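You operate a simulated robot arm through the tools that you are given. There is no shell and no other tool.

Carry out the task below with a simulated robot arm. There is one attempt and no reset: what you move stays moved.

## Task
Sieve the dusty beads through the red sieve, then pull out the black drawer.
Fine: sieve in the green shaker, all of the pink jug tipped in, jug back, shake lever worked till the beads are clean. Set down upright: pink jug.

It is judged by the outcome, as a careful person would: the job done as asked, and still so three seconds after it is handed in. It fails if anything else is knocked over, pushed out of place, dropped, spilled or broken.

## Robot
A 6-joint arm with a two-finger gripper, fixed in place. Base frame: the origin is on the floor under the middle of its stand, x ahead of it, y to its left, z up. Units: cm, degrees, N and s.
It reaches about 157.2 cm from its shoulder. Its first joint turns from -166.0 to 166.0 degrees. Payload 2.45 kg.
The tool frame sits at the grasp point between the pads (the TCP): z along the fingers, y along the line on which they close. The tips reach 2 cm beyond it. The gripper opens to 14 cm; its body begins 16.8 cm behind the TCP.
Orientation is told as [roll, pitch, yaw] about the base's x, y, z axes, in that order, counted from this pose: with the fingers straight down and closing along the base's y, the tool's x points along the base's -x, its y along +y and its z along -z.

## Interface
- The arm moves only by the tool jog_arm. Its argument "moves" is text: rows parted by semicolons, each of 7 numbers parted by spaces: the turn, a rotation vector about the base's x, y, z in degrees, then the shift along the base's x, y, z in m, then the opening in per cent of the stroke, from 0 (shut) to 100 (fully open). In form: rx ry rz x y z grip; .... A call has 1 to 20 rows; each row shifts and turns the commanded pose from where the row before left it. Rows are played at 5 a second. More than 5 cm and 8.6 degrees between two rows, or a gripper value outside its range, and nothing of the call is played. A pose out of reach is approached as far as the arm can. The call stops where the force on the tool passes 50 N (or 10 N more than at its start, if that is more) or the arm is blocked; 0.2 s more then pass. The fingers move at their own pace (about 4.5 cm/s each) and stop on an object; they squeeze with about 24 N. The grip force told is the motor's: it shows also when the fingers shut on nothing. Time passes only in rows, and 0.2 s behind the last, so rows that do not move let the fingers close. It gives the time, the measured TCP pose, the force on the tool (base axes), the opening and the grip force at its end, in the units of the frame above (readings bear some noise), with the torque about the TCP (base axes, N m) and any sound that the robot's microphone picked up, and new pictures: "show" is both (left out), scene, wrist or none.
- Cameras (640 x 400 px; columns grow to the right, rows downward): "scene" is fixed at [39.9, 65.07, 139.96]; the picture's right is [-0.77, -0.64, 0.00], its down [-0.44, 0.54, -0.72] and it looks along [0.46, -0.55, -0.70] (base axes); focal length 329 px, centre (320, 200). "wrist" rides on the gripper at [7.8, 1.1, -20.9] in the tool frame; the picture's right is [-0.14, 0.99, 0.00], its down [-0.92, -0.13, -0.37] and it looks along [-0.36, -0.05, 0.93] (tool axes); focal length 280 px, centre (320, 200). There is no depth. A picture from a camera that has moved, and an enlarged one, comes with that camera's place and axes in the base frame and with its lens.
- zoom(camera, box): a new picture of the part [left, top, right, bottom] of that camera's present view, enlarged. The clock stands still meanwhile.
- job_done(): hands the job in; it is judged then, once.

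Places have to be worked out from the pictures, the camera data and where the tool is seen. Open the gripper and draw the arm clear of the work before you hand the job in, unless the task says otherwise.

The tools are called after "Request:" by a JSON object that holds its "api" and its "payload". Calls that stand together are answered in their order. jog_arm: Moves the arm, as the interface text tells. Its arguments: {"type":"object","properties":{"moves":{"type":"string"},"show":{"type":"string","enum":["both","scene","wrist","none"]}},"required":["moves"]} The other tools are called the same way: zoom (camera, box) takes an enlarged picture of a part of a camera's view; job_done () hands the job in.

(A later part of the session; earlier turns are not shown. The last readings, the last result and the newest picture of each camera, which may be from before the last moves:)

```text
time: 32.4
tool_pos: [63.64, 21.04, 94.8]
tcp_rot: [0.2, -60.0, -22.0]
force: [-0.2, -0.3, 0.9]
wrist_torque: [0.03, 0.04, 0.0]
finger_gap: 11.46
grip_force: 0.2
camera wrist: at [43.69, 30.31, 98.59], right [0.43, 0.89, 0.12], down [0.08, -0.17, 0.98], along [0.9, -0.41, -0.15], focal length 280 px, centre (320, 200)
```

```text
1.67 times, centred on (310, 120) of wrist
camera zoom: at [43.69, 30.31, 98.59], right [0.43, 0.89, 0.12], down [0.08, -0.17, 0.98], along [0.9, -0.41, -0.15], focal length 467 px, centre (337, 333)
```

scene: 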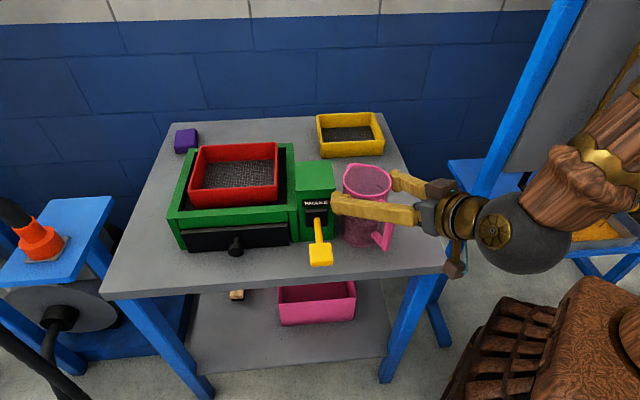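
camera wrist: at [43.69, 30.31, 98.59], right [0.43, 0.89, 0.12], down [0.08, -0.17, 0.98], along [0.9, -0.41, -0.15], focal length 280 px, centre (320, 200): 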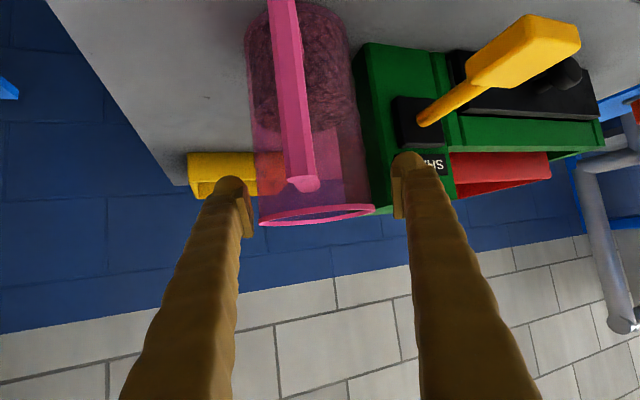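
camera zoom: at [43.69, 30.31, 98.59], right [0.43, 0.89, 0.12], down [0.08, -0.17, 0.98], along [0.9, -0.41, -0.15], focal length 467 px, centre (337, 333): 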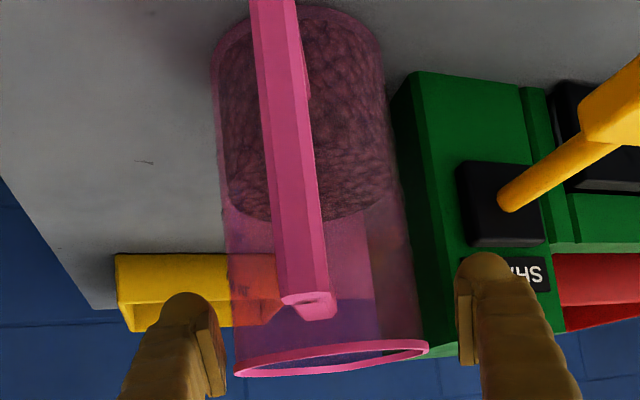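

The jug is centred between the pads with the lever and column clear. I lower the remaining 5.8 cm and close on the body.

Request:
{"api": "jog_arm", "payload": {"moves": "0 0 0 0 0 -0.02 82;0 0 0 0 0 -0.02 82;0 0 0 0 0 -0.018 82;0 0 0 0 0 0 82"}}

Request:
{"api": "zoom", "payload": {"camera": "scene", "box": [290, 120, 450, 280]}}

Request:
{"api": "zoom", "payload": {"camera": "wrist", "box": [180, 0, 440, 300]}}

```text
time: 33.4
tool_pos: [63.8, 20.9, 89.14]
tcp_rot: [0.2, -60.1, -22.0]
force: [0.3, -1.0, -0.2]
wrist_torque: [0.0, 0.01, -0.01]
finger_gap: 11.46
grip_force: 0.0
camera wrist: at [43.71, 30.26, 92.9], right [0.43, 0.89, 0.12], down [0.08, -0.17, 0.98], along [0.9, -0.41, -0.15], focal length 280 px, centre (320, 200)
```

scene: 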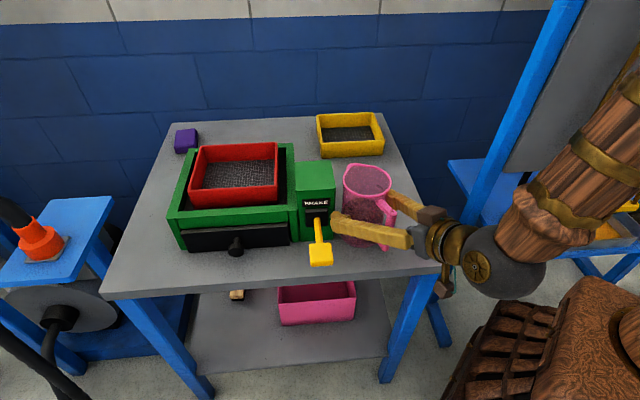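
wrist: 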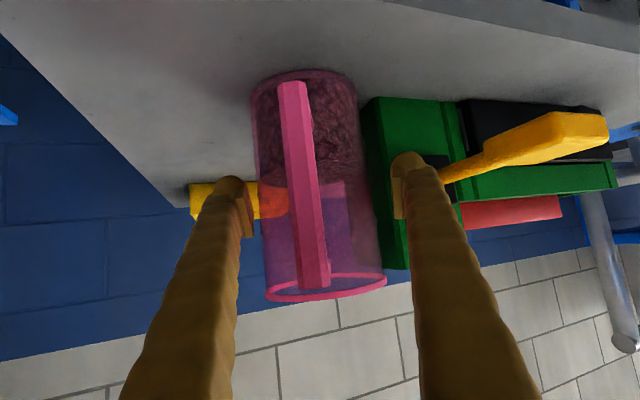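

```text
2.50 times, centred on (370, 200) of scene
camera zoom: at [39.9, 65.07, 139.96], right [-0.77, -0.64, 0.0], down [-0.44, 0.54, -0.72], along [0.46, -0.55, -0.7], focal length 821 px, centre (195, 200)
```

zoom: 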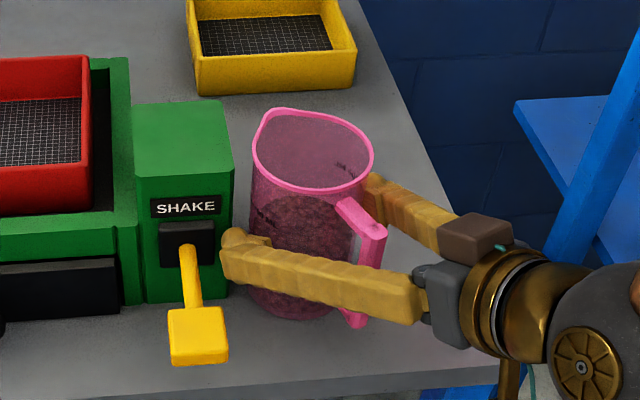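

```text
1.33 times, centred on (310, 150) of wrist
camera zoom: at [43.71, 30.26, 92.9], right [0.43, 0.89, 0.12], down [0.08, -0.17, 0.98], along [0.9, -0.41, -0.15], focal length 374 px, centre (333, 267)
```

zoom: 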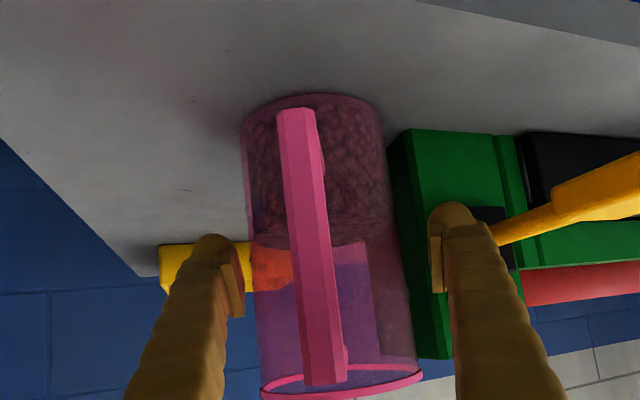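

The jug sits about 0.5 cm towards the right finger side (−L), so I shift the gripper that way first, then close gently.

Request:
{"api": "jog_arm", "payload": {"moves": "0 0 0 -0.0019 -0.0046 0 82;0 0 0 0 0 0 82;0 0 0 0 0 0 70;0 0 0 0 0 0 55;0 0 0 0 0 0 40;0 0 0 0 0 0 40"}}

Request:
{"api": "zoom", "payload": {"camera": "wrist", "box": [180, 0, 440, 300]}}

```text
time: 34.8
tool_pos: [63.56, 20.52, 89.19]
tcp_rot: [0.2, -59.9, -21.9]
force: [-1.7, 0.2, 1.7]
wrist_torque: [0.04, -0.01, 0.02]
finger_gap: 9.97
grip_force: 24.3
camera wrist: at [43.51, 29.82, 92.95], right [0.43, 0.89, 0.12], down [0.08, -0.17, 0.98], along [0.9, -0.41, -0.15], focal length 280 px, centre (320, 200)
```

scene: 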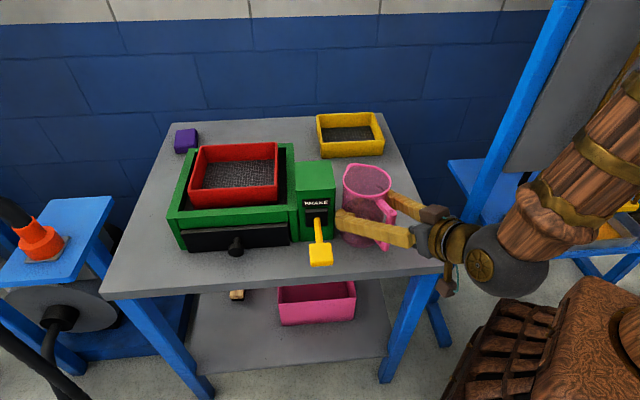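
wrist: 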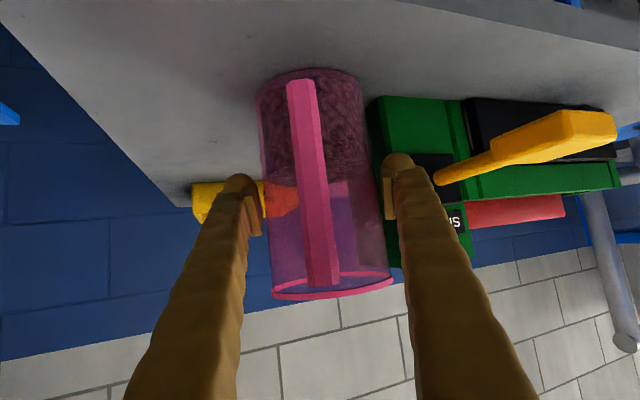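

```text
1.33 times, centred on (310, 150) of wrist
camera zoom: at [43.51, 29.82, 92.95], right [0.43, 0.89, 0.12], down [0.08, -0.17, 0.98], along [0.9, -0.41, -0.15], focal length 374 px, centre (333, 267)
```

zoom: 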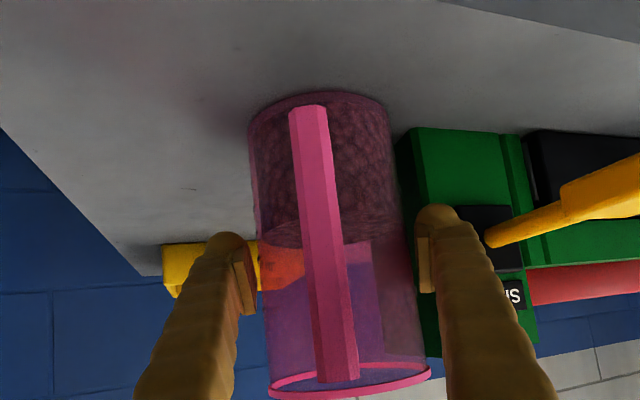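

The fingers stopped at 9.97 cm with 24 N, so the jug body is gripped. I let the grip settle and lift a little, watching the force and level.

Request:
{"api": "jog_arm", "payload": {"moves": "0 0 0 0 0 0 0;0 0 0 0 0 0 0;0 0 0 0 0 0.01 0;0 0 0 0 0 0.015 0;0 0 0 0 0 0.015 0;0 0 0 0 0 0 0"}}

Request:
{"api": "zoom", "payload": {"camera": "scene", "box": [290, 120, 450, 280]}}

```text
time: 36.2
tool_pos: [63.47, 20.48, 93.24]
tcp_rot: [0.2, -60.1, -22.0]
force: [0.1, -0.3, -1.0]
wrist_torque: [0.01, 0.02, -0.01]
finger_gap: 9.95
grip_force: 23.8
camera wrist: at [43.39, 29.8, 97.05], right [0.43, 0.89, 0.12], down [0.08, -0.17, 0.98], along [0.9, -0.41, -0.15], focal length 280 px, centre (320, 200)
```

scene: 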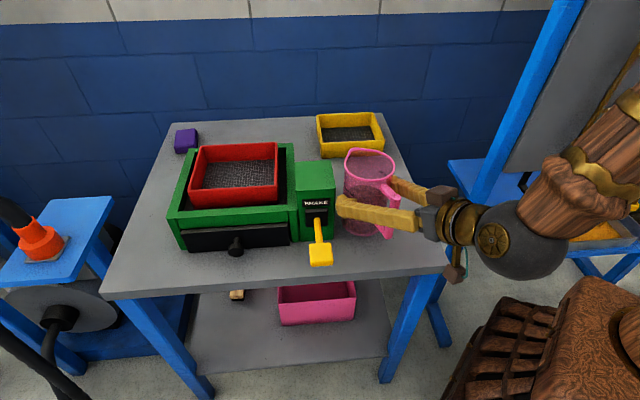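
wrist: 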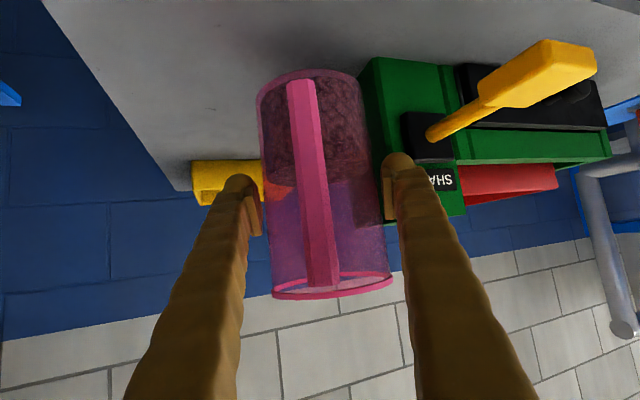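

```text
2.50 times, centred on (370, 200) of scene
camera zoom: at [39.9, 65.07, 139.96], right [-0.77, -0.64, 0.0], down [-0.44, 0.54, -0.72], along [0.46, -0.55, -0.7], focal length 821 px, centre (195, 200)
```

zoom: 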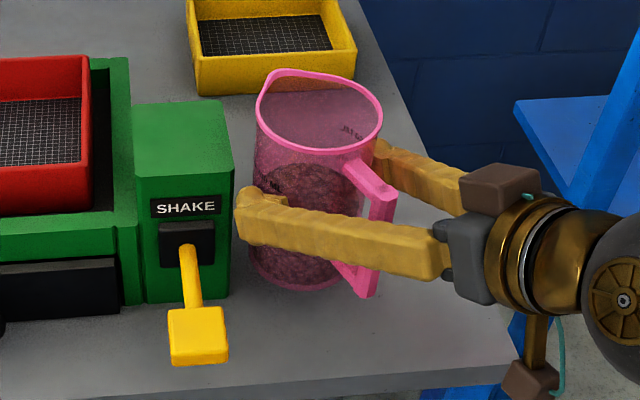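

The jug is lifted upright and held securely, and it is light. I raise it well clear and carry it level to the pouring position beside the sieve.

Request:
{"api": "jog_arm", "payload": {"moves": "0 0 0 0 0 0.025 0;0 0 0 0 0 0.035 0;0 0 0 0 0 0.035 0;0 0 0 0 0 0.035 0;0 0 0 0 0 0.03 0;0 0 0 0 0 0.008 0;0 0 0 0.014 0.0015 0 0;0 0 0 0.026 0.003 0 0;0 0 0 0.03 0.0035 0 0;0 0 0 0.03 0.0035 0 0;0 0 0 0.03 0.0035 0 0;0 0 0 0.03 0.0035 0 0;0 0 0 0.03 0.0035 0 0;0 0 0 0.03 0.0035 0 0;0 0 0 0.02 0.0025 0 0;0 0 0 0.01 0.001 0 0;0 0 0 0 0 0 0"}}

Request:
{"api": "zoom", "payload": {"camera": "scene", "box": [180, 60, 400, 240]}}

```text
time: 39.8
tool_pos: [88.42, 23.19, 110.1]
tcp_rot: [0.2, -60.0, -22.0]
force: [-0.4, 0.8, -1.1]
wrist_torque: [-0.02, -0.02, -0.01]
finger_gap: 9.96
grip_force: 24.0
camera wrist: at [68.45, 32.53, 113.8], right [0.43, 0.89, 0.12], down [0.08, -0.17, 0.98], along [0.9, -0.41, -0.15], focal length 280 px, centre (320, 200)
```

scene: 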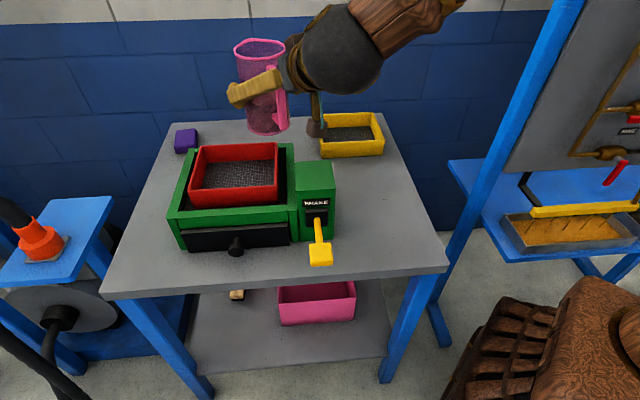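
wrist: 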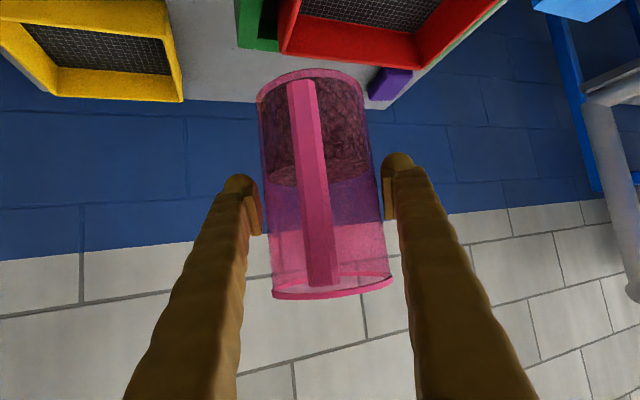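

```text
2.22 times, centred on (290, 150) of scene
camera zoom: at [39.9, 65.07, 139.96], right [-0.77, -0.64, 0.0], down [-0.44, 0.54, -0.72], along [0.46, -0.55, -0.7], focal length 730 px, centre (387, 311)
```

zoom: 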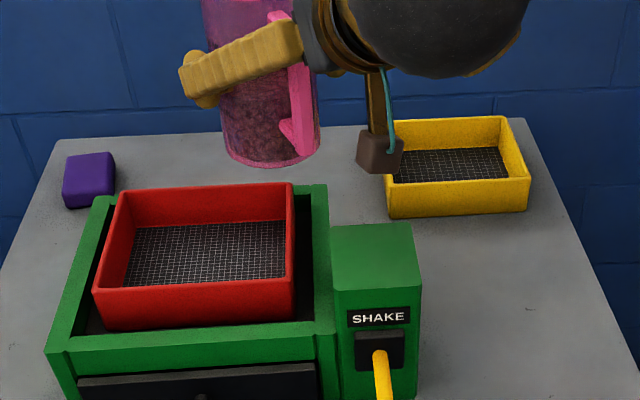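

The jug is beside and above the sieve, upright. I begin rolling it about the horizontal −22° axis so the mouth leans towards the sieve: first 40°, before anything pours.

Request:
{"api": "jog_arm", "payload": {"moves": "-7.418 2.997 0 0 0 -0.005 0;-7.418 2.997 0 0 0 -0.005 0;-7.418 2.997 0 0 0 -0.005 0;-7.418 2.997 0 0 0 -0.005 0;-7.418 2.997 0 0 0 -0.005 0;0 0 0 0 0 0 0"}}

Request:
{"api": "zoom", "payload": {"camera": "scene", "box": [180, 60, 400, 240]}}

```text
time: 41.2
tool_pos: [88.45, 23.26, 107.54]
tcp_rot: [-59.1, -41.5, 26.2]
force: [0.5, 0.4, -2.4]
wrist_torque: [-0.01, -0.06, 0.02]
finger_gap: 9.94
grip_force: 23.6
camera wrist: at [69.29, 34.67, 109.73], right [0.37, 0.75, -0.55], down [0.33, 0.44, 0.83], along [0.87, -0.49, -0.08], focal length 280 px, centre (320, 200)
```

scene: 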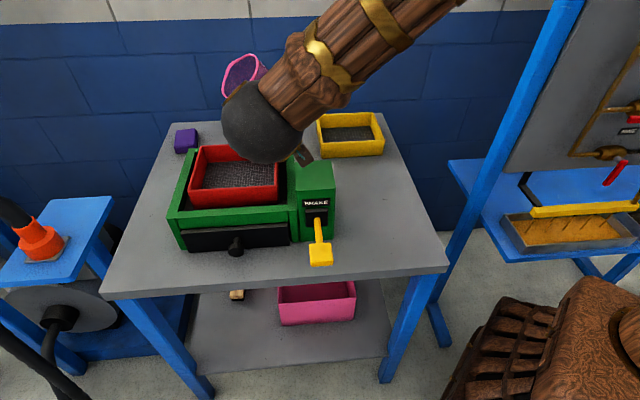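
wrist: 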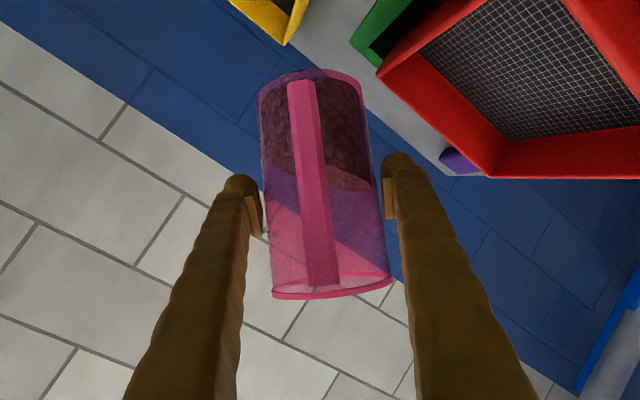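

```text
2.22 times, centred on (290, 150) of scene
camera zoom: at [39.9, 65.07, 139.96], right [-0.77, -0.64, 0.0], down [-0.44, 0.54, -0.72], along [0.46, -0.55, -0.7], focal length 730 px, centre (387, 311)
```

zoom: 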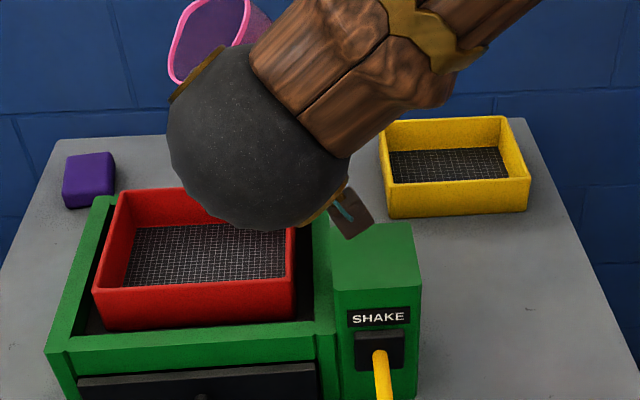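

The jug is tilted 40° with its mouth facing the sieve and the beads still inside. I continue to about 88° and look.

Request:
{"api": "jog_arm", "payload": {"moves": "-7.418 2.997 0 0 0 0 0;-7.418 2.997 0 0 0 0 0;-7.418 2.997 0 0 0 0 0;-7.418 2.997 0 0.0007 0.0019 0 0;-7.418 2.997 0 0.0007 0.0019 0 0;-7.418 2.997 0 0.0007 0.0019 0 0;0 0 0 0 0 0 0;0 0 0 0 0 0 0"}}

Request:
{"api": "zoom", "payload": {"camera": "scene", "box": [150, 60, 370, 240]}}

Request:
{"api": "zoom", "payload": {"camera": "wrist", "box": [200, 0, 640, 300]}}

```text
time: 43.0
tool_pos: [88.73, 23.94, 107.5]
tcp_rot: [-88.8, -1.6, 38.0]
force: [-0.4, -0.3, -1.3]
wrist_torque: [0.06, -0.01, 0.01]
finger_gap: 9.93
grip_force: 24.2
camera wrist: at [69.63, 35.74, 106.71], right [0.12, 0.12, -0.99], down [0.5, 0.85, 0.16], along [0.86, -0.51, 0.04], focal length 280 px, centre (320, 200)
```

scene: 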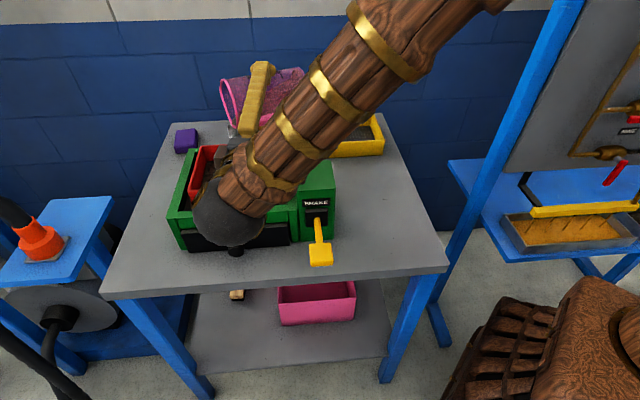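
wrist: 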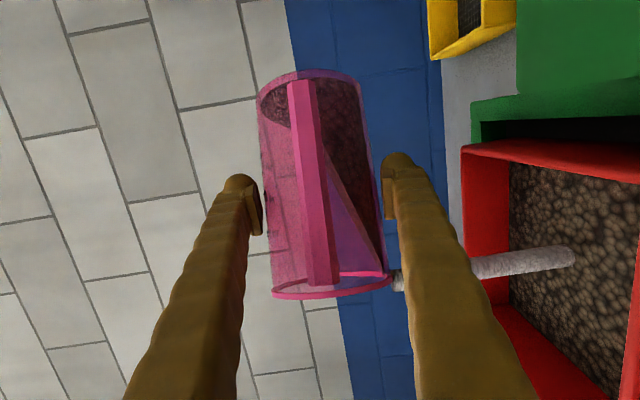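

```text
2.22 times, centred on (260, 150) of scene
camera zoom: at [39.9, 65.07, 139.96], right [-0.77, -0.64, 0.0], down [-0.44, 0.54, -0.72], along [0.46, -0.55, -0.7], focal length 730 px, centre (453, 311)
```

zoom: 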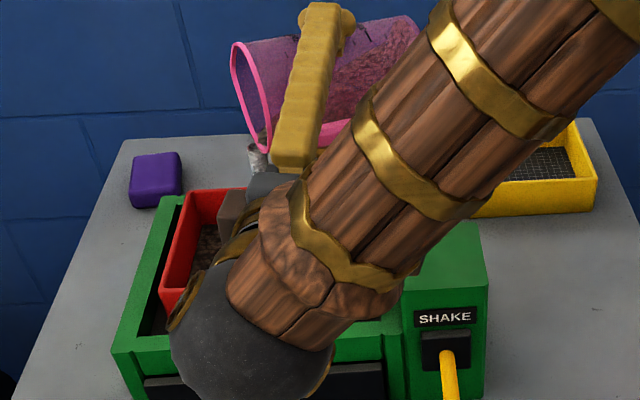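

```text
1.33 times, centred on (420, 150) of wrist
camera zoom: at [69.63, 35.74, 106.71], right [0.12, 0.12, -0.99], down [0.5, 0.85, 0.16], along [0.86, -0.51, 0.04], focal length 374 px, centre (187, 267)
```

zoom: 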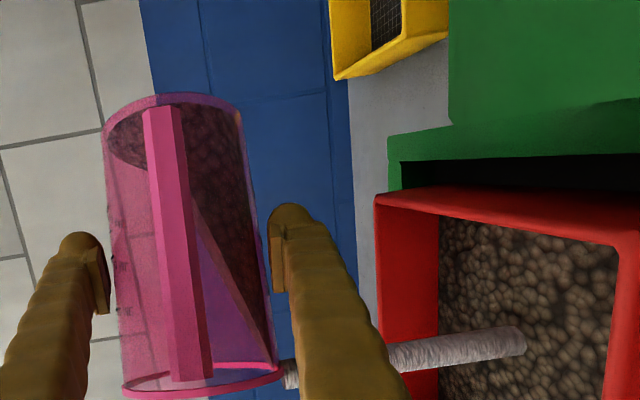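

The beads stream from the jug into the middle of the sieve. I keep rolling slowly, following with the gripper so the stream stays centred.

Request:
{"api": "jog_arm", "payload": {"moves": "0 0 0 0 0 0 0;-3.709 1.4985 0 0.0005 0.0038 0 0;-3.709 1.4985 0 0.0005 0.0038 0 0;-3.709 1.4985 0 0.0005 0.0038 0 0;-3.709 1.4985 0 0.0005 0.0038 0 0;-3.709 1.4985 0 0.0005 0.0038 0 0;-3.709 1.4985 0 0.0005 0.0038 0 0;0 0 0 0 0 0 0;0 0 0 0 0 0 0"}}

Request:
{"api": "zoom", "payload": {"camera": "wrist", "box": [200, 0, 640, 300]}}

```text
time: 45.0
tool_pos: [88.94, 26.29, 107.48]
tcp_rot: [-101.3, 19.0, 36.0]
force: [-0.2, -0.9, -1.4]
wrist_torque: [0.03, 0.0, 0.02]
finger_gap: 9.94
grip_force: 23.7
camera wrist: at [69.7, 37.41, 105.26], right [-0.04, -0.27, -0.96], down [0.49, 0.84, -0.25], along [0.87, -0.48, 0.1], focal length 280 px, centre (320, 200)
```

scene: 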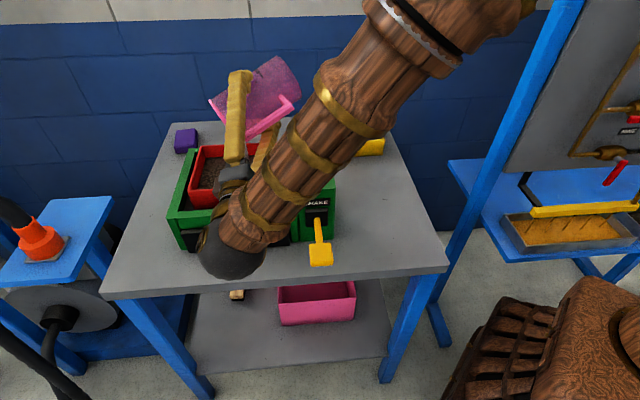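
wrist: 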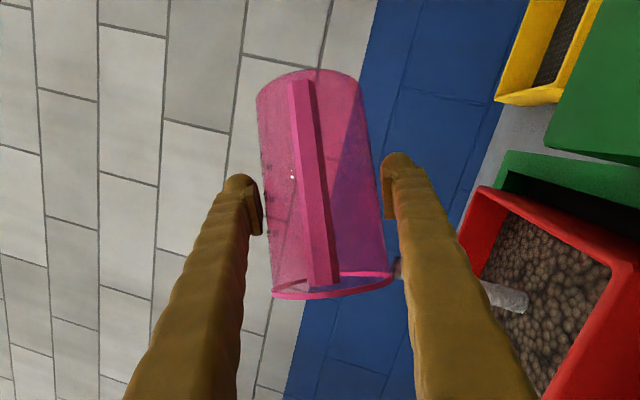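

```text
1.33 times, centred on (420, 150) of wrist
camera zoom: at [69.7, 37.41, 105.26], right [-0.04, -0.27, -0.96], down [0.49, 0.84, -0.25], along [0.87, -0.48, 0.1], focal length 374 px, centre (187, 267)
```

zoom: 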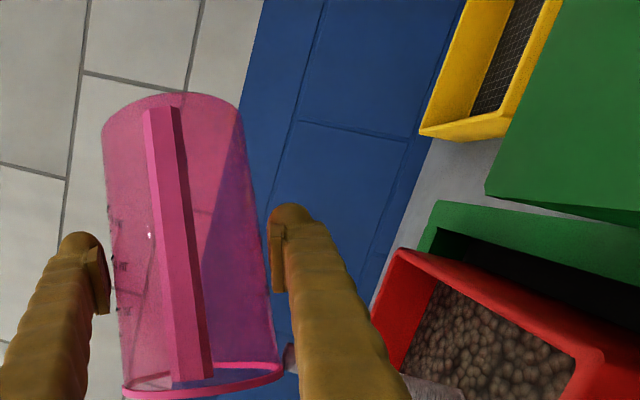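

The jug looks empty already at about 112°, with a last trickle still falling. I tip further and hold a moment to get the last beads out.

Request:
{"api": "jog_arm", "payload": {"moves": "-3.709 1.4985 0 0.0005 0.0035 0 0;-3.709 1.4985 0 0.0005 0.0035 0 0;-3.709 1.4985 0 0.0005 0.0035 0 0;-3.709 1.4985 0 0.0005 0.0035 0 0;-3.709 1.4985 0 0.0005 0.0035 0 0;-3.709 1.4985 0 0.0005 0.0035 0 0;0 0 0 0 0 0 0;0 0 0 0 0 0 0;0 0 0 0 0 0 0;0 0 0 0 0 0 0;0 0 0 0 0 0 0;0 0 0 0 0 0 0;0 0 0 0 0 0 0"}}

Request:
{"api": "zoom", "payload": {"camera": "wrist", "box": [200, 0, 640, 300]}}

Request:
{"api": "zoom", "payload": {"camera": "scene", "box": [150, 60, 370, 240]}}

```text
time: 47.8
tool_pos: [89.19, 28.31, 107.47]
tcp_rot: [-117.2, 38.6, 28.3]
force: [0.0, -0.3, -0.5]
wrist_torque: [0.06, 0.03, 0.0]
finger_gap: 9.91
grip_force: 23.8
camera wrist: at [69.54, 38.45, 104.24], right [-0.18, -0.61, -0.77], down [0.42, 0.66, -0.62], along [0.89, -0.43, 0.14], focal length 280 px, centre (320, 200)
```

scene: 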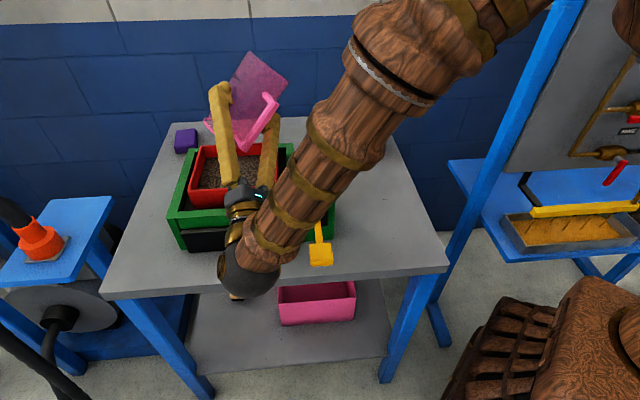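
wrist: 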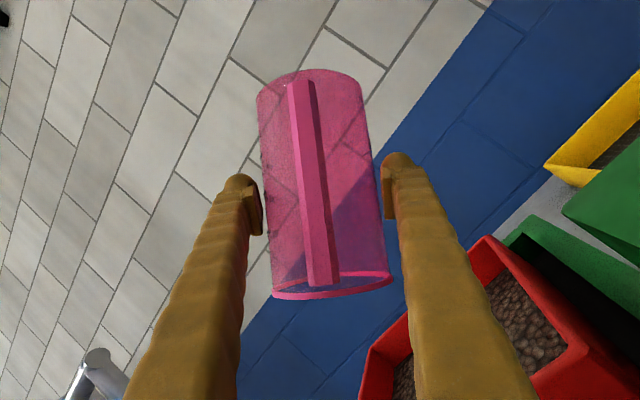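

```text
1.33 times, centred on (420, 150) of wrist
camera zoom: at [69.54, 38.45, 104.24], right [-0.18, -0.61, -0.77], down [0.42, 0.66, -0.62], along [0.89, -0.43, 0.14], focal length 374 px, centre (187, 267)
```

zoom: 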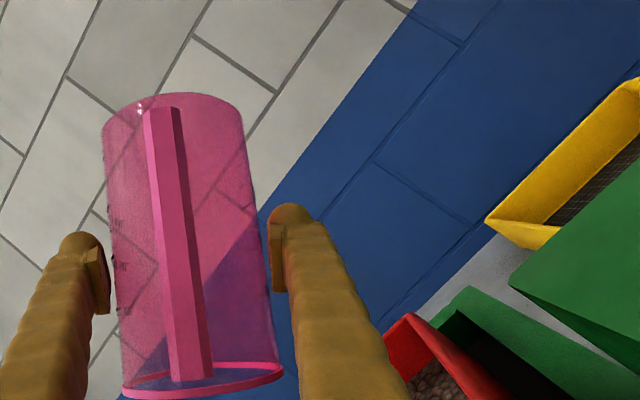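

```text
2.22 times, centred on (260, 150) of scene
camera zoom: at [39.9, 65.07, 139.96], right [-0.77, -0.64, 0.0], down [-0.44, 0.54, -0.72], along [0.46, -0.55, -0.7], focal length 730 px, centre (453, 311)
```

zoom: 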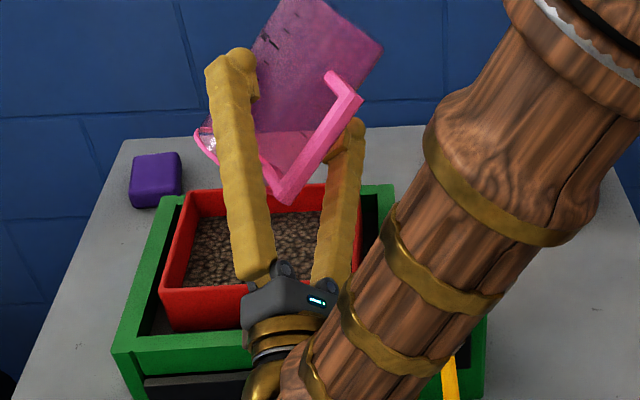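

The jug is empty and the stream has stopped. I roll it back upright, moving away from the sieve slightly as I do.

Request:
{"api": "jog_arm", "payload": {"moves": "7.418 -2.997 0 -0.0005 -0.003 0.0016 0;7.418 -2.997 0 -0.0005 -0.003 0.0016 0;7.418 -2.997 0 -0.0005 -0.003 0.0016 0;7.418 -2.997 0 -0.0005 -0.003 0.0016 0;7.418 -2.997 0 -0.0005 -0.003 0.0016 0;7.418 -2.997 0 -0.0005 -0.003 0.0016 0;7.418 -2.997 0 -0.0005 -0.003 0.0016 0;7.418 -2.997 0 -0.0005 -0.003 0.0016 0;7.418 -2.997 0 -0.0005 -0.003 0.0016 0;7.418 -2.997 0 -0.0005 -0.003 0.0016 0;7.418 -2.997 0 -0.0005 -0.003 0.0016 0;7.418 -2.997 0 -0.0005 -0.003 0.0016 0;7.418 -2.997 0 -0.0005 -0.003 0.0016 0;7.418 -2.997 0 -0.0005 -0.003 0.0016 0;7.418 -2.997 0 -0.0005 -0.003 0.0016 0;7.418 -2.997 0 -0.0005 -0.003 0.0016 0;7.418 -2.997 0 -0.0005 -0.003 0.0016 0;0 0 0 0 0 0 0"}}

Request:
{"api": "zoom", "payload": {"camera": "scene", "box": [150, 60, 370, 240]}}

```text
time: 51.6
tool_pos: [88.36, 23.22, 110.3]
tcp_rot: [0.3, -60.0, -22.1]
force: [-0.8, 0.5, -0.3]
wrist_torque: [0.01, -0.01, -0.01]
finger_gap: 9.87
grip_force: 24.0
camera wrist: at [68.41, 32.6, 114.03], right [0.43, 0.89, 0.12], down [0.08, -0.17, 0.98], along [0.9, -0.41, -0.15], focal length 280 px, centre (320, 200)
```

scene: 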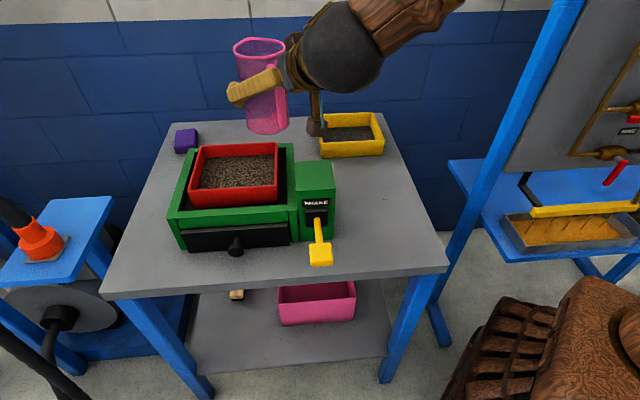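
wrist: 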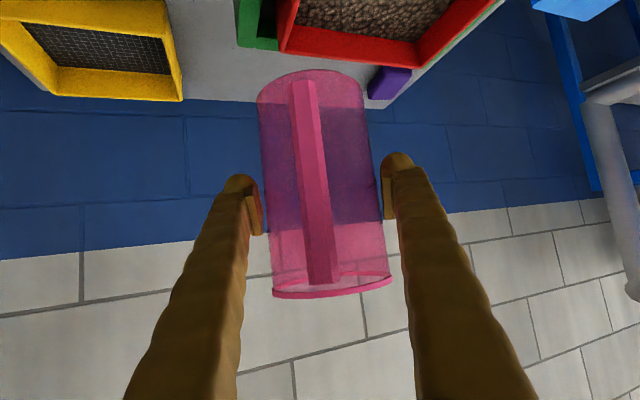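

```text
2.22 times, centred on (260, 150) of scene
camera zoom: at [39.9, 65.07, 139.96], right [-0.77, -0.64, 0.0], down [-0.44, 0.54, -0.72], along [0.46, -0.55, -0.7], focal length 730 px, centre (453, 311)
```

zoom: 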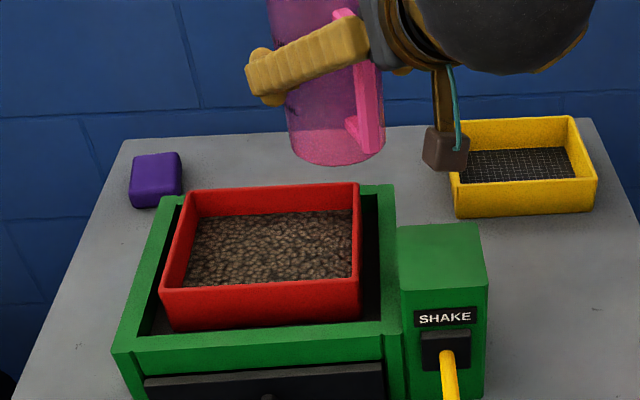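

All the beads are in the sieve and the jug is upright. I carry it back above its original place.

Request:
{"api": "jog_arm", "payload": {"moves": "0 0 0 -0.015 -0.0015 0 0;0 0 0 -0.03 -0.0033 0 0;0 0 0 -0.035 -0.0038 0 0;0 0 0 -0.035 -0.0038 0 0;0 0 0 -0.035 -0.0038 0 0;0 0 0 -0.035 -0.0038 0 0;0 0 0 -0.035 -0.0038 0 0;0 0 0 -0.02 -0.0022 0 0;0 0 0 -0.0086 -0.001 0 0;0 0 0 0 0 -0.03 0;0 0 0 0 0 -0.04 0;0 0 0 0 0 -0.04 0;0 0 0 0 0 -0.04 0;0 0 0 0 0 -0.03 0;0 0 0 0 0 -0.01 0;0 0 0 0 0 0 0"}}

Request:
{"api": "zoom", "payload": {"camera": "scene", "box": [290, 120, 450, 280]}}

```text
time: 55.0
tool_pos: [63.62, 20.59, 91.18]
tcp_rot: [0.1, -60.0, -22.0]
force: [0.1, 0.7, -1.0]
wrist_torque: [0.0, 0.03, 0.0]
finger_gap: 9.85
grip_force: 24.1
camera wrist: at [43.56, 29.89, 95.0], right [0.43, 0.89, 0.12], down [0.08, -0.17, 0.98], along [0.9, -0.41, -0.15], focal length 280 px, centre (320, 200)
```

scene: 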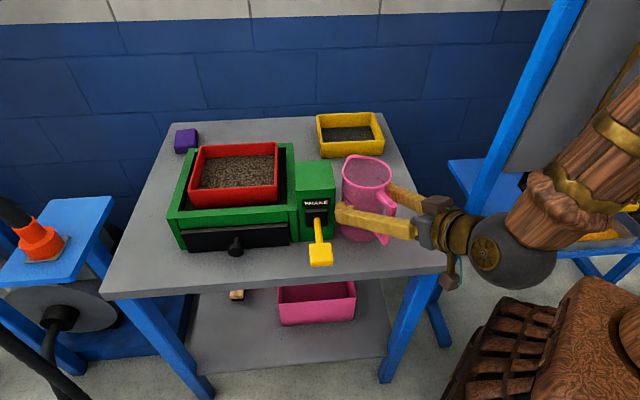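
wrist: 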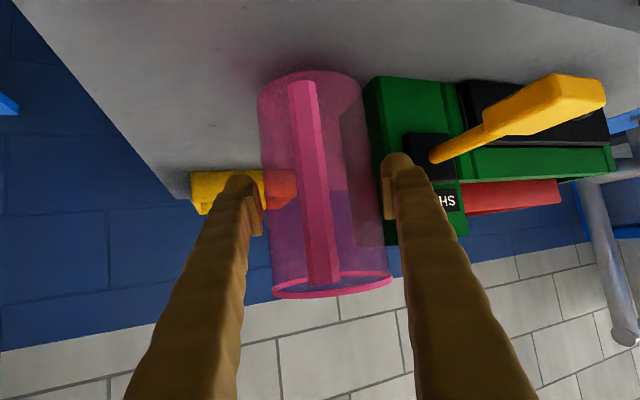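

```text
2.50 times, centred on (370, 200) of scene
camera zoom: at [39.9, 65.07, 139.96], right [-0.77, -0.64, 0.0], down [-0.44, 0.54, -0.72], along [0.46, -0.55, -0.7], focal length 821 px, centre (195, 200)
```

zoom: 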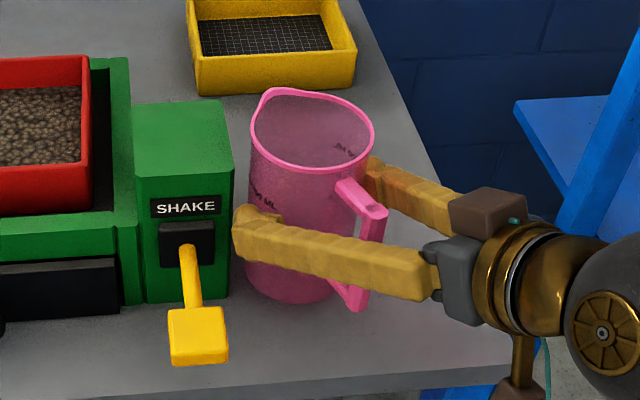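

The jug hovers about 2 cm above its old spot. I lower it in small steps until the table is felt.

Request:
{"api": "jog_arm", "payload": {"moves": "0 0 0 0 0 -0.008 0;0 0 0 0 0 -0.006 0;0 0 0 0 0 -0.003 0;0 0 0 0 0 -0.002 0;0 0 0 0 0 -0.0015 0;0 0 0 0 0 0 0", "show": "none"}}

```text
time: 56.4
tool_pos: [63.54, 20.43, 89.21]
tcp_rot: [0.2, -60.1, -22.0]
force: [-1.9, -0.4, 3.8]
wrist_torque: [0.06, 0.21, 0.0]
finger_gap: 9.85
grip_force: 23.7
```

An upward force of 3.8 N shows the jug is standing on the table. I open the fingers to let go and look.

Request:
{"api": "jog_arm", "payload": {"moves": "0 0 0 0 0 0.0005 74;0 0 0 0 0 0 78;0 0 0 0 0 0 82;0 0 0 0 0 0 82;0 0 0 0 0 0 82"}}

Request:
{"api": "zoom", "payload": {"camera": "scene", "box": [290, 120, 450, 280]}}

Request:
{"api": "zoom", "payload": {"camera": "wrist", "box": [180, 0, 440, 300]}}

```text
time: 57.6
tool_pos: [63.44, 20.46, 89.31]
tcp_rot: [0.2, -60.0, -22.0]
force: [-0.1, 0.5, -0.3]
wrist_torque: [0.01, 0.03, 0.0]
finger_gap: 11.48
grip_force: 0.1
camera wrist: at [43.53, 29.83, 93.03], right [0.43, 0.89, 0.12], down [0.08, -0.17, 0.98], along [0.9, -0.41, -0.15], focal length 280 px, centre (320, 200)
```

scene: 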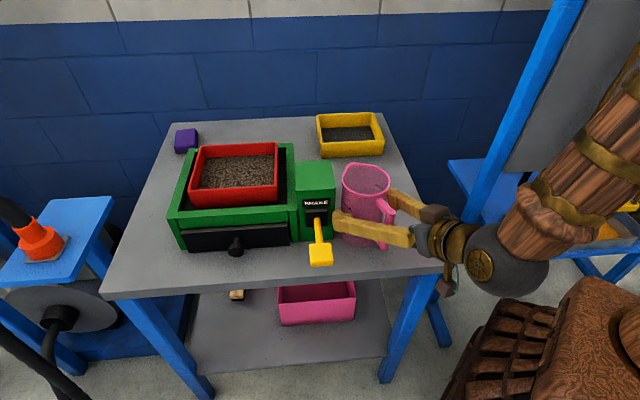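
wrist: 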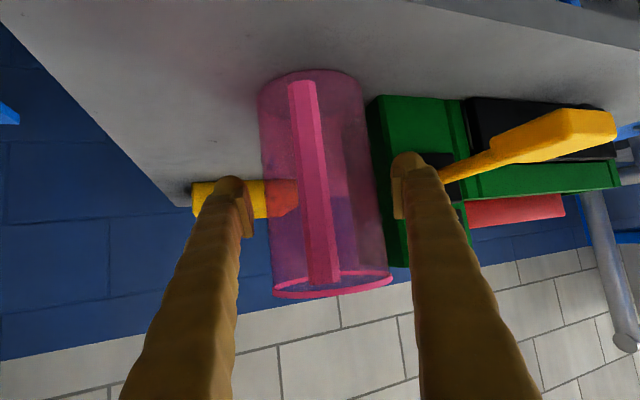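

```text
2.50 times, centred on (370, 200) of scene
camera zoom: at [39.9, 65.07, 139.96], right [-0.77, -0.64, 0.0], down [-0.44, 0.54, -0.72], along [0.46, -0.55, -0.7], focal length 821 px, centre (195, 200)
```

zoom: 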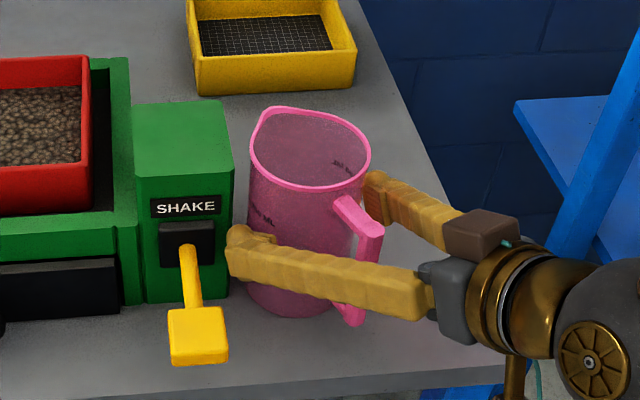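

```text
1.33 times, centred on (310, 150) of wrist
camera zoom: at [43.53, 29.83, 93.03], right [0.43, 0.89, 0.12], down [0.08, -0.17, 0.98], along [0.9, -0.41, -0.15], focal length 374 px, centre (333, 267)
```

zoom: 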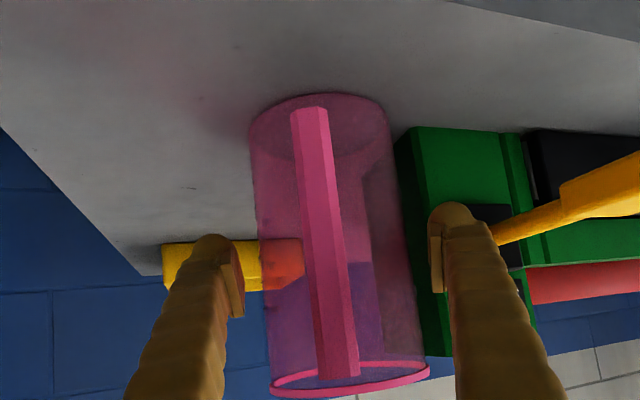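

The jug stands upright and free in its original spot. I lift the fingers straight up off it, then turn the gripper to point down and face the lever.

Request:
{"api": "jog_arm", "payload": {"moves": "0 0 0 0 0 0.02 82;0 0 0 0 0 0.04 82;0 0 0 0 0 0.04 82;0 0 0 0 0 0.04 82;0 0 0 0 0 0.04 82;0 0 0 0 0 0.04 82;2.81 6.954 0 0 0.01 0.01 82;2.81 6.954 0 0 0.01 0.01 82;2.81 6.954 0 0 0.015 0 70;2.81 6.954 0 0 0.015 0 60;2.81 6.954 0 0 0.015 0 55;2.81 6.954 0 0 0.015 0 55;2.81 6.954 0 0 0.015 0 55;2.81 6.954 0 0 0.015 0 55;0 0 -7.67 0 0.015 0 55;0 0 -7.67 0 0.015 0 55;0 0 -7.67 0 0.01 0 55;0 0 0 0 0 0 55"}}

```text
time: 61.4
tool_pos: [63.69, 35.46, 113.21]
tcp_rot: [0.3, -0.1, -45.1]
force: [0.2, 0.7, 0.0]
wrist_torque: [-0.02, -0.01, 0.02]
finger_gap: 7.69
grip_force: 0.0
camera wrist: at [58.84, 41.81, 134.14], right [0.8, 0.6, 0.0], down [0.56, -0.74, 0.37], along [0.22, -0.29, -0.93], focal length 280 px, centre (320, 200)
```

scene: 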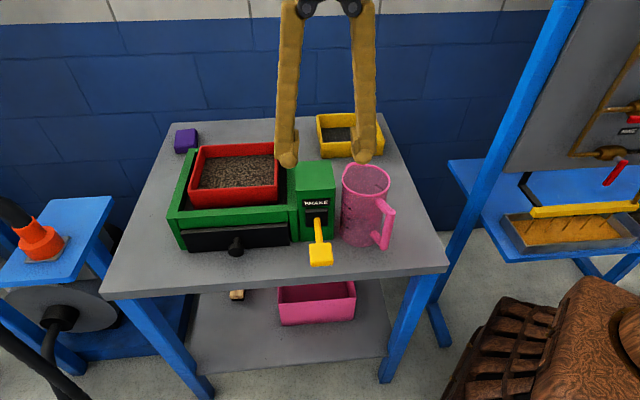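
wrist: 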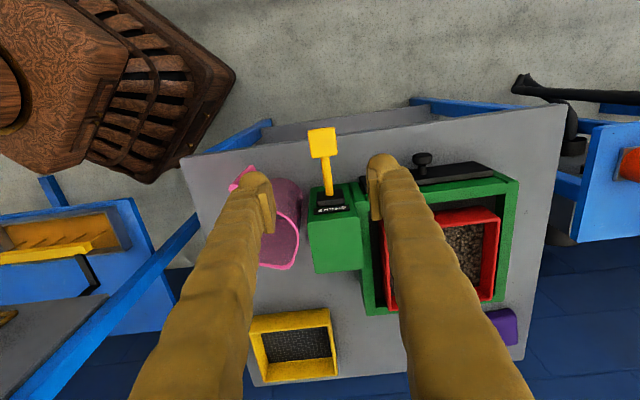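

The TCP is right above the lever knob, estimated at (64, 35.6, 88). I zoom in from above to see the knob and lever.

Request:
{"api": "zoom", "payload": {"camera": "wrist", "box": [270, 110, 390, 230]}}

Request:
{"api": "zoom", "payload": {"camera": "scene", "box": [290, 155, 410, 275]}}

```text
3.33 times, centred on (330, 170) of wrist
camera zoom: at [58.84, 41.81, 134.14], right [0.8, 0.6, 0.0], down [0.56, -0.74, 0.37], along [0.22, -0.29, -0.93], focal length 935 px, centre (287, 300)
```

zoom: 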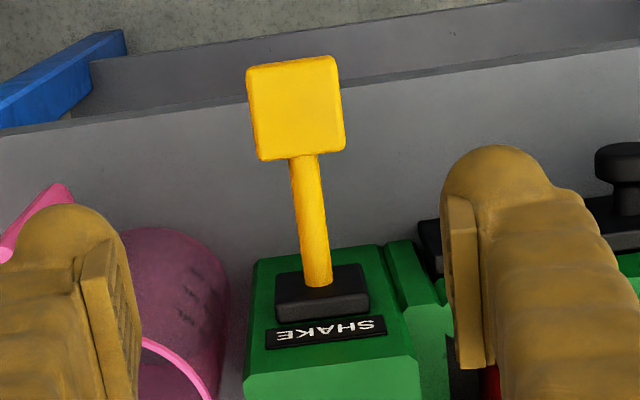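

```text
3.33 times, centred on (350, 215) of scene
camera zoom: at [39.9, 65.07, 139.96], right [-0.77, -0.64, 0.0], down [-0.44, 0.54, -0.72], along [0.46, -0.55, -0.7], focal length 1095 px, centre (220, 150)
```

zoom: 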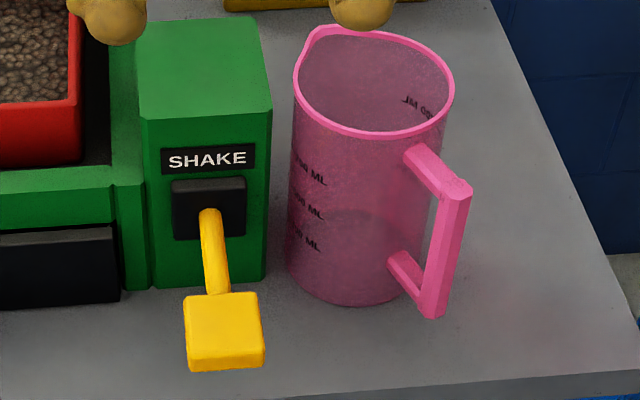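

The knob is about 4.5 cm square, centred near (64.0, 35.7) with its top at z≈89.4, and the lever lies flat. I descend with the fingers on either side of it, stopping just above to check.

Request:
{"api": "jog_arm", "payload": {"moves": "0 0 0 0.003 0.002 -0.04 55;0 0 0 0 0 -0.045 55;0 0 0 0 0 -0.045 55;0 0 0 0 0 -0.04 55;0 0 0 0 0 -0.03 55;0 0 0 0 0 0 55"}}

Request:
{"api": "zoom", "payload": {"camera": "scene", "box": [270, 155, 390, 275]}}

```text
time: 62.8
tool_pos: [63.79, 35.68, 93.27]
tcp_rot: [0.2, -0.2, -45.0]
force: [-0.6, 0.7, -0.1]
wrist_torque: [-0.01, -0.03, -0.05]
finger_gap: 7.72
grip_force: 0.0
camera wrist: at [59.12, 42.04, 114.23], right [0.8, 0.6, 0.0], down [0.56, -0.74, 0.37], along [0.23, -0.29, -0.93], focal length 280 px, centre (320, 200)
```

scene: 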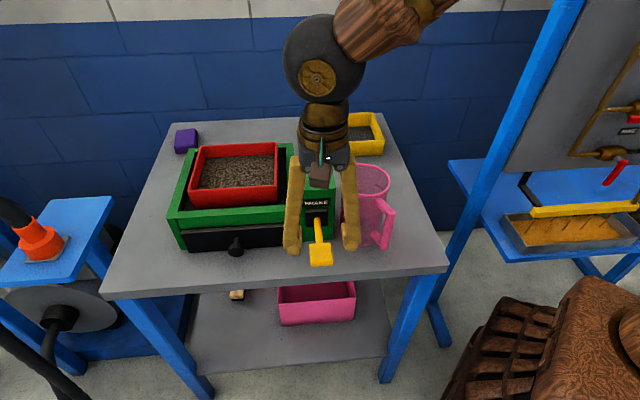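
wrist: 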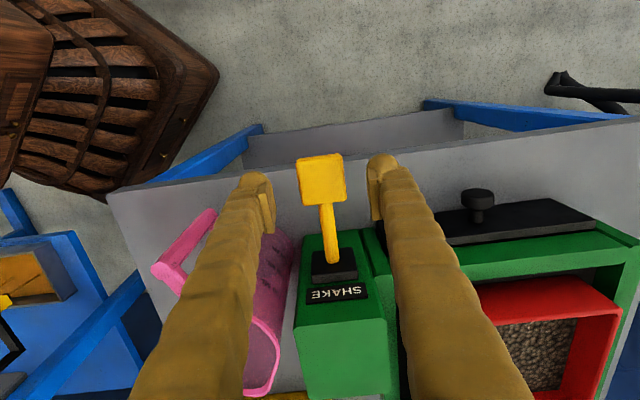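

```text
3.33 times, centred on (330, 215) of scene
camera zoom: at [39.9, 65.07, 139.96], right [-0.77, -0.64, 0.0], down [-0.44, 0.54, -0.72], along [0.46, -0.55, -0.7], focal length 1095 px, centre (287, 150)
```

zoom: 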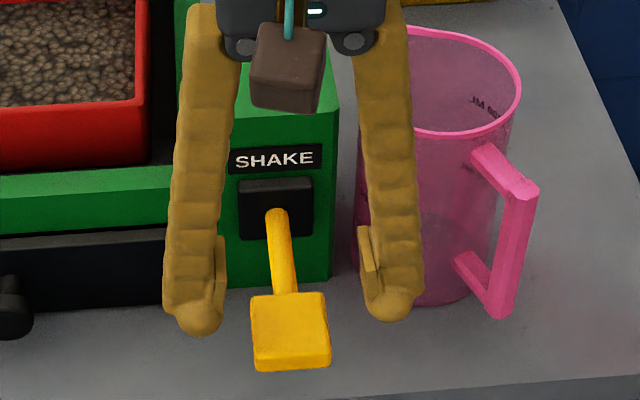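

The fingers straddle the knob symmetrically. I lower 3.6 cm and close on its sides.

Request:
{"api": "jog_arm", "payload": {"moves": "0 0 0 0.001 0.001 -0.018 55;0 0 0 0 0 -0.018 55;0 0 0 0 0 0 55;0 0 0 0 0 0 20;0 0 0 0 0 0 20;0 0 0 0 0 0 20;0 0 0 0 0 0 20"}}

Request:
{"api": "zoom", "payload": {"camera": "scene", "box": [270, 155, 390, 275]}}

```text
time: 64.4
tool_pos: [63.98, 35.66, 89.72]
tcp_rot: [0.2, -0.1, -44.9]
force: [7.3, 7.1, -2.2]
wrist_torque: [0.07, -0.05, 0.02]
finger_gap: 4.28
grip_force: 41.9
camera wrist: at [59.17, 42.14, 110.63], right [0.8, 0.6, 0.0], down [0.56, -0.74, 0.37], along [0.23, -0.29, -0.93], focal length 280 px, centre (320, 200)
```

scene: 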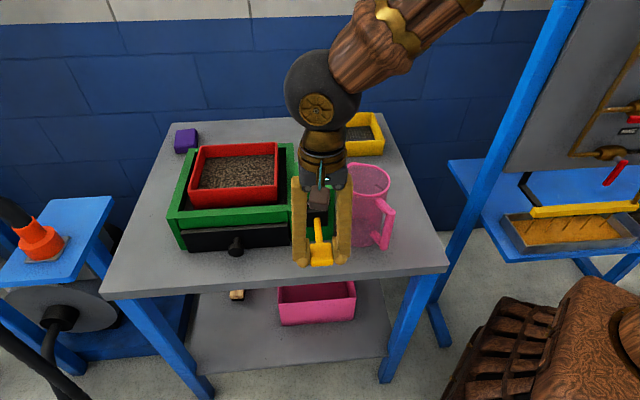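
wrist: 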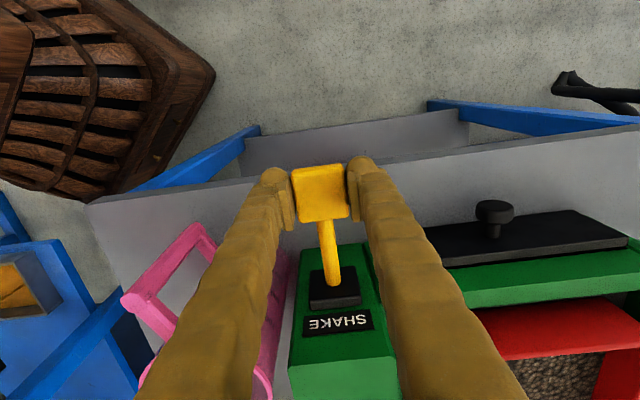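

```text
3.33 times, centred on (330, 215) of scene
camera zoom: at [39.9, 65.07, 139.96], right [-0.77, -0.64, 0.0], down [-0.44, 0.54, -0.72], along [0.46, -0.55, -0.7], focal length 1095 px, centre (287, 150)
```

zoom: 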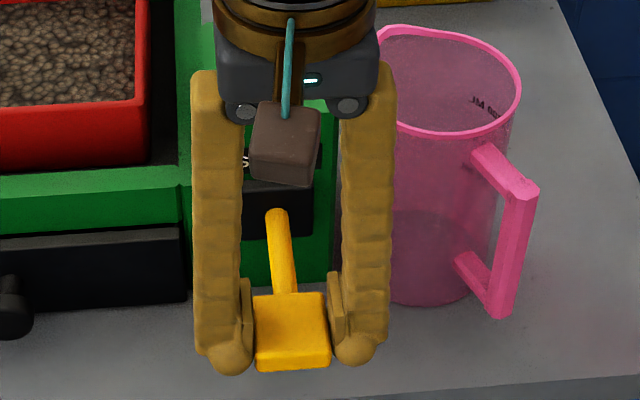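

The knob is gripped (gap 4.28). A side force of about 10 N says it doesn't swing sideways, so I ease that by 1.5 mm and gently try moving the lever up to find its motion.

Request:
{"api": "jog_arm", "payload": {"moves": "0 0 0 0.0012 0.0012 0 20;0 0 0 0 0 0.005 20;0 0 0 0 0 0.005 20;0 0 0 0 0 0 20"}}

```text
time: 65.4
tool_pos: [63.92, 35.85, 90.73]
tcp_rot: [0.1, 0.0, -45.0]
force: [-24.2, -20.6, 1.1]
wrist_torque: [-0.5, 0.2, -0.02]
finger_gap: 4.2
grip_force: 44.9
camera wrist: at [59.16, 42.25, 111.67], right [0.8, 0.6, 0.0], down [0.56, -0.74, 0.37], along [0.22, -0.29, -0.93], focal length 280 px, centre (320, 200)
```

scene: 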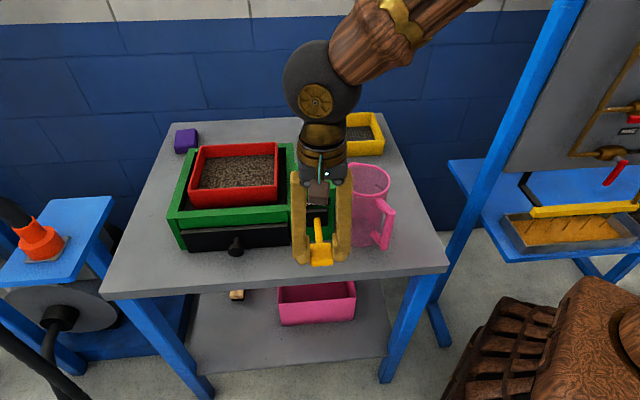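
wrist: 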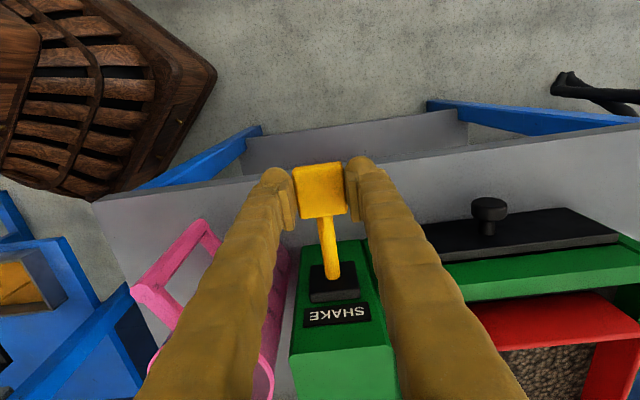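

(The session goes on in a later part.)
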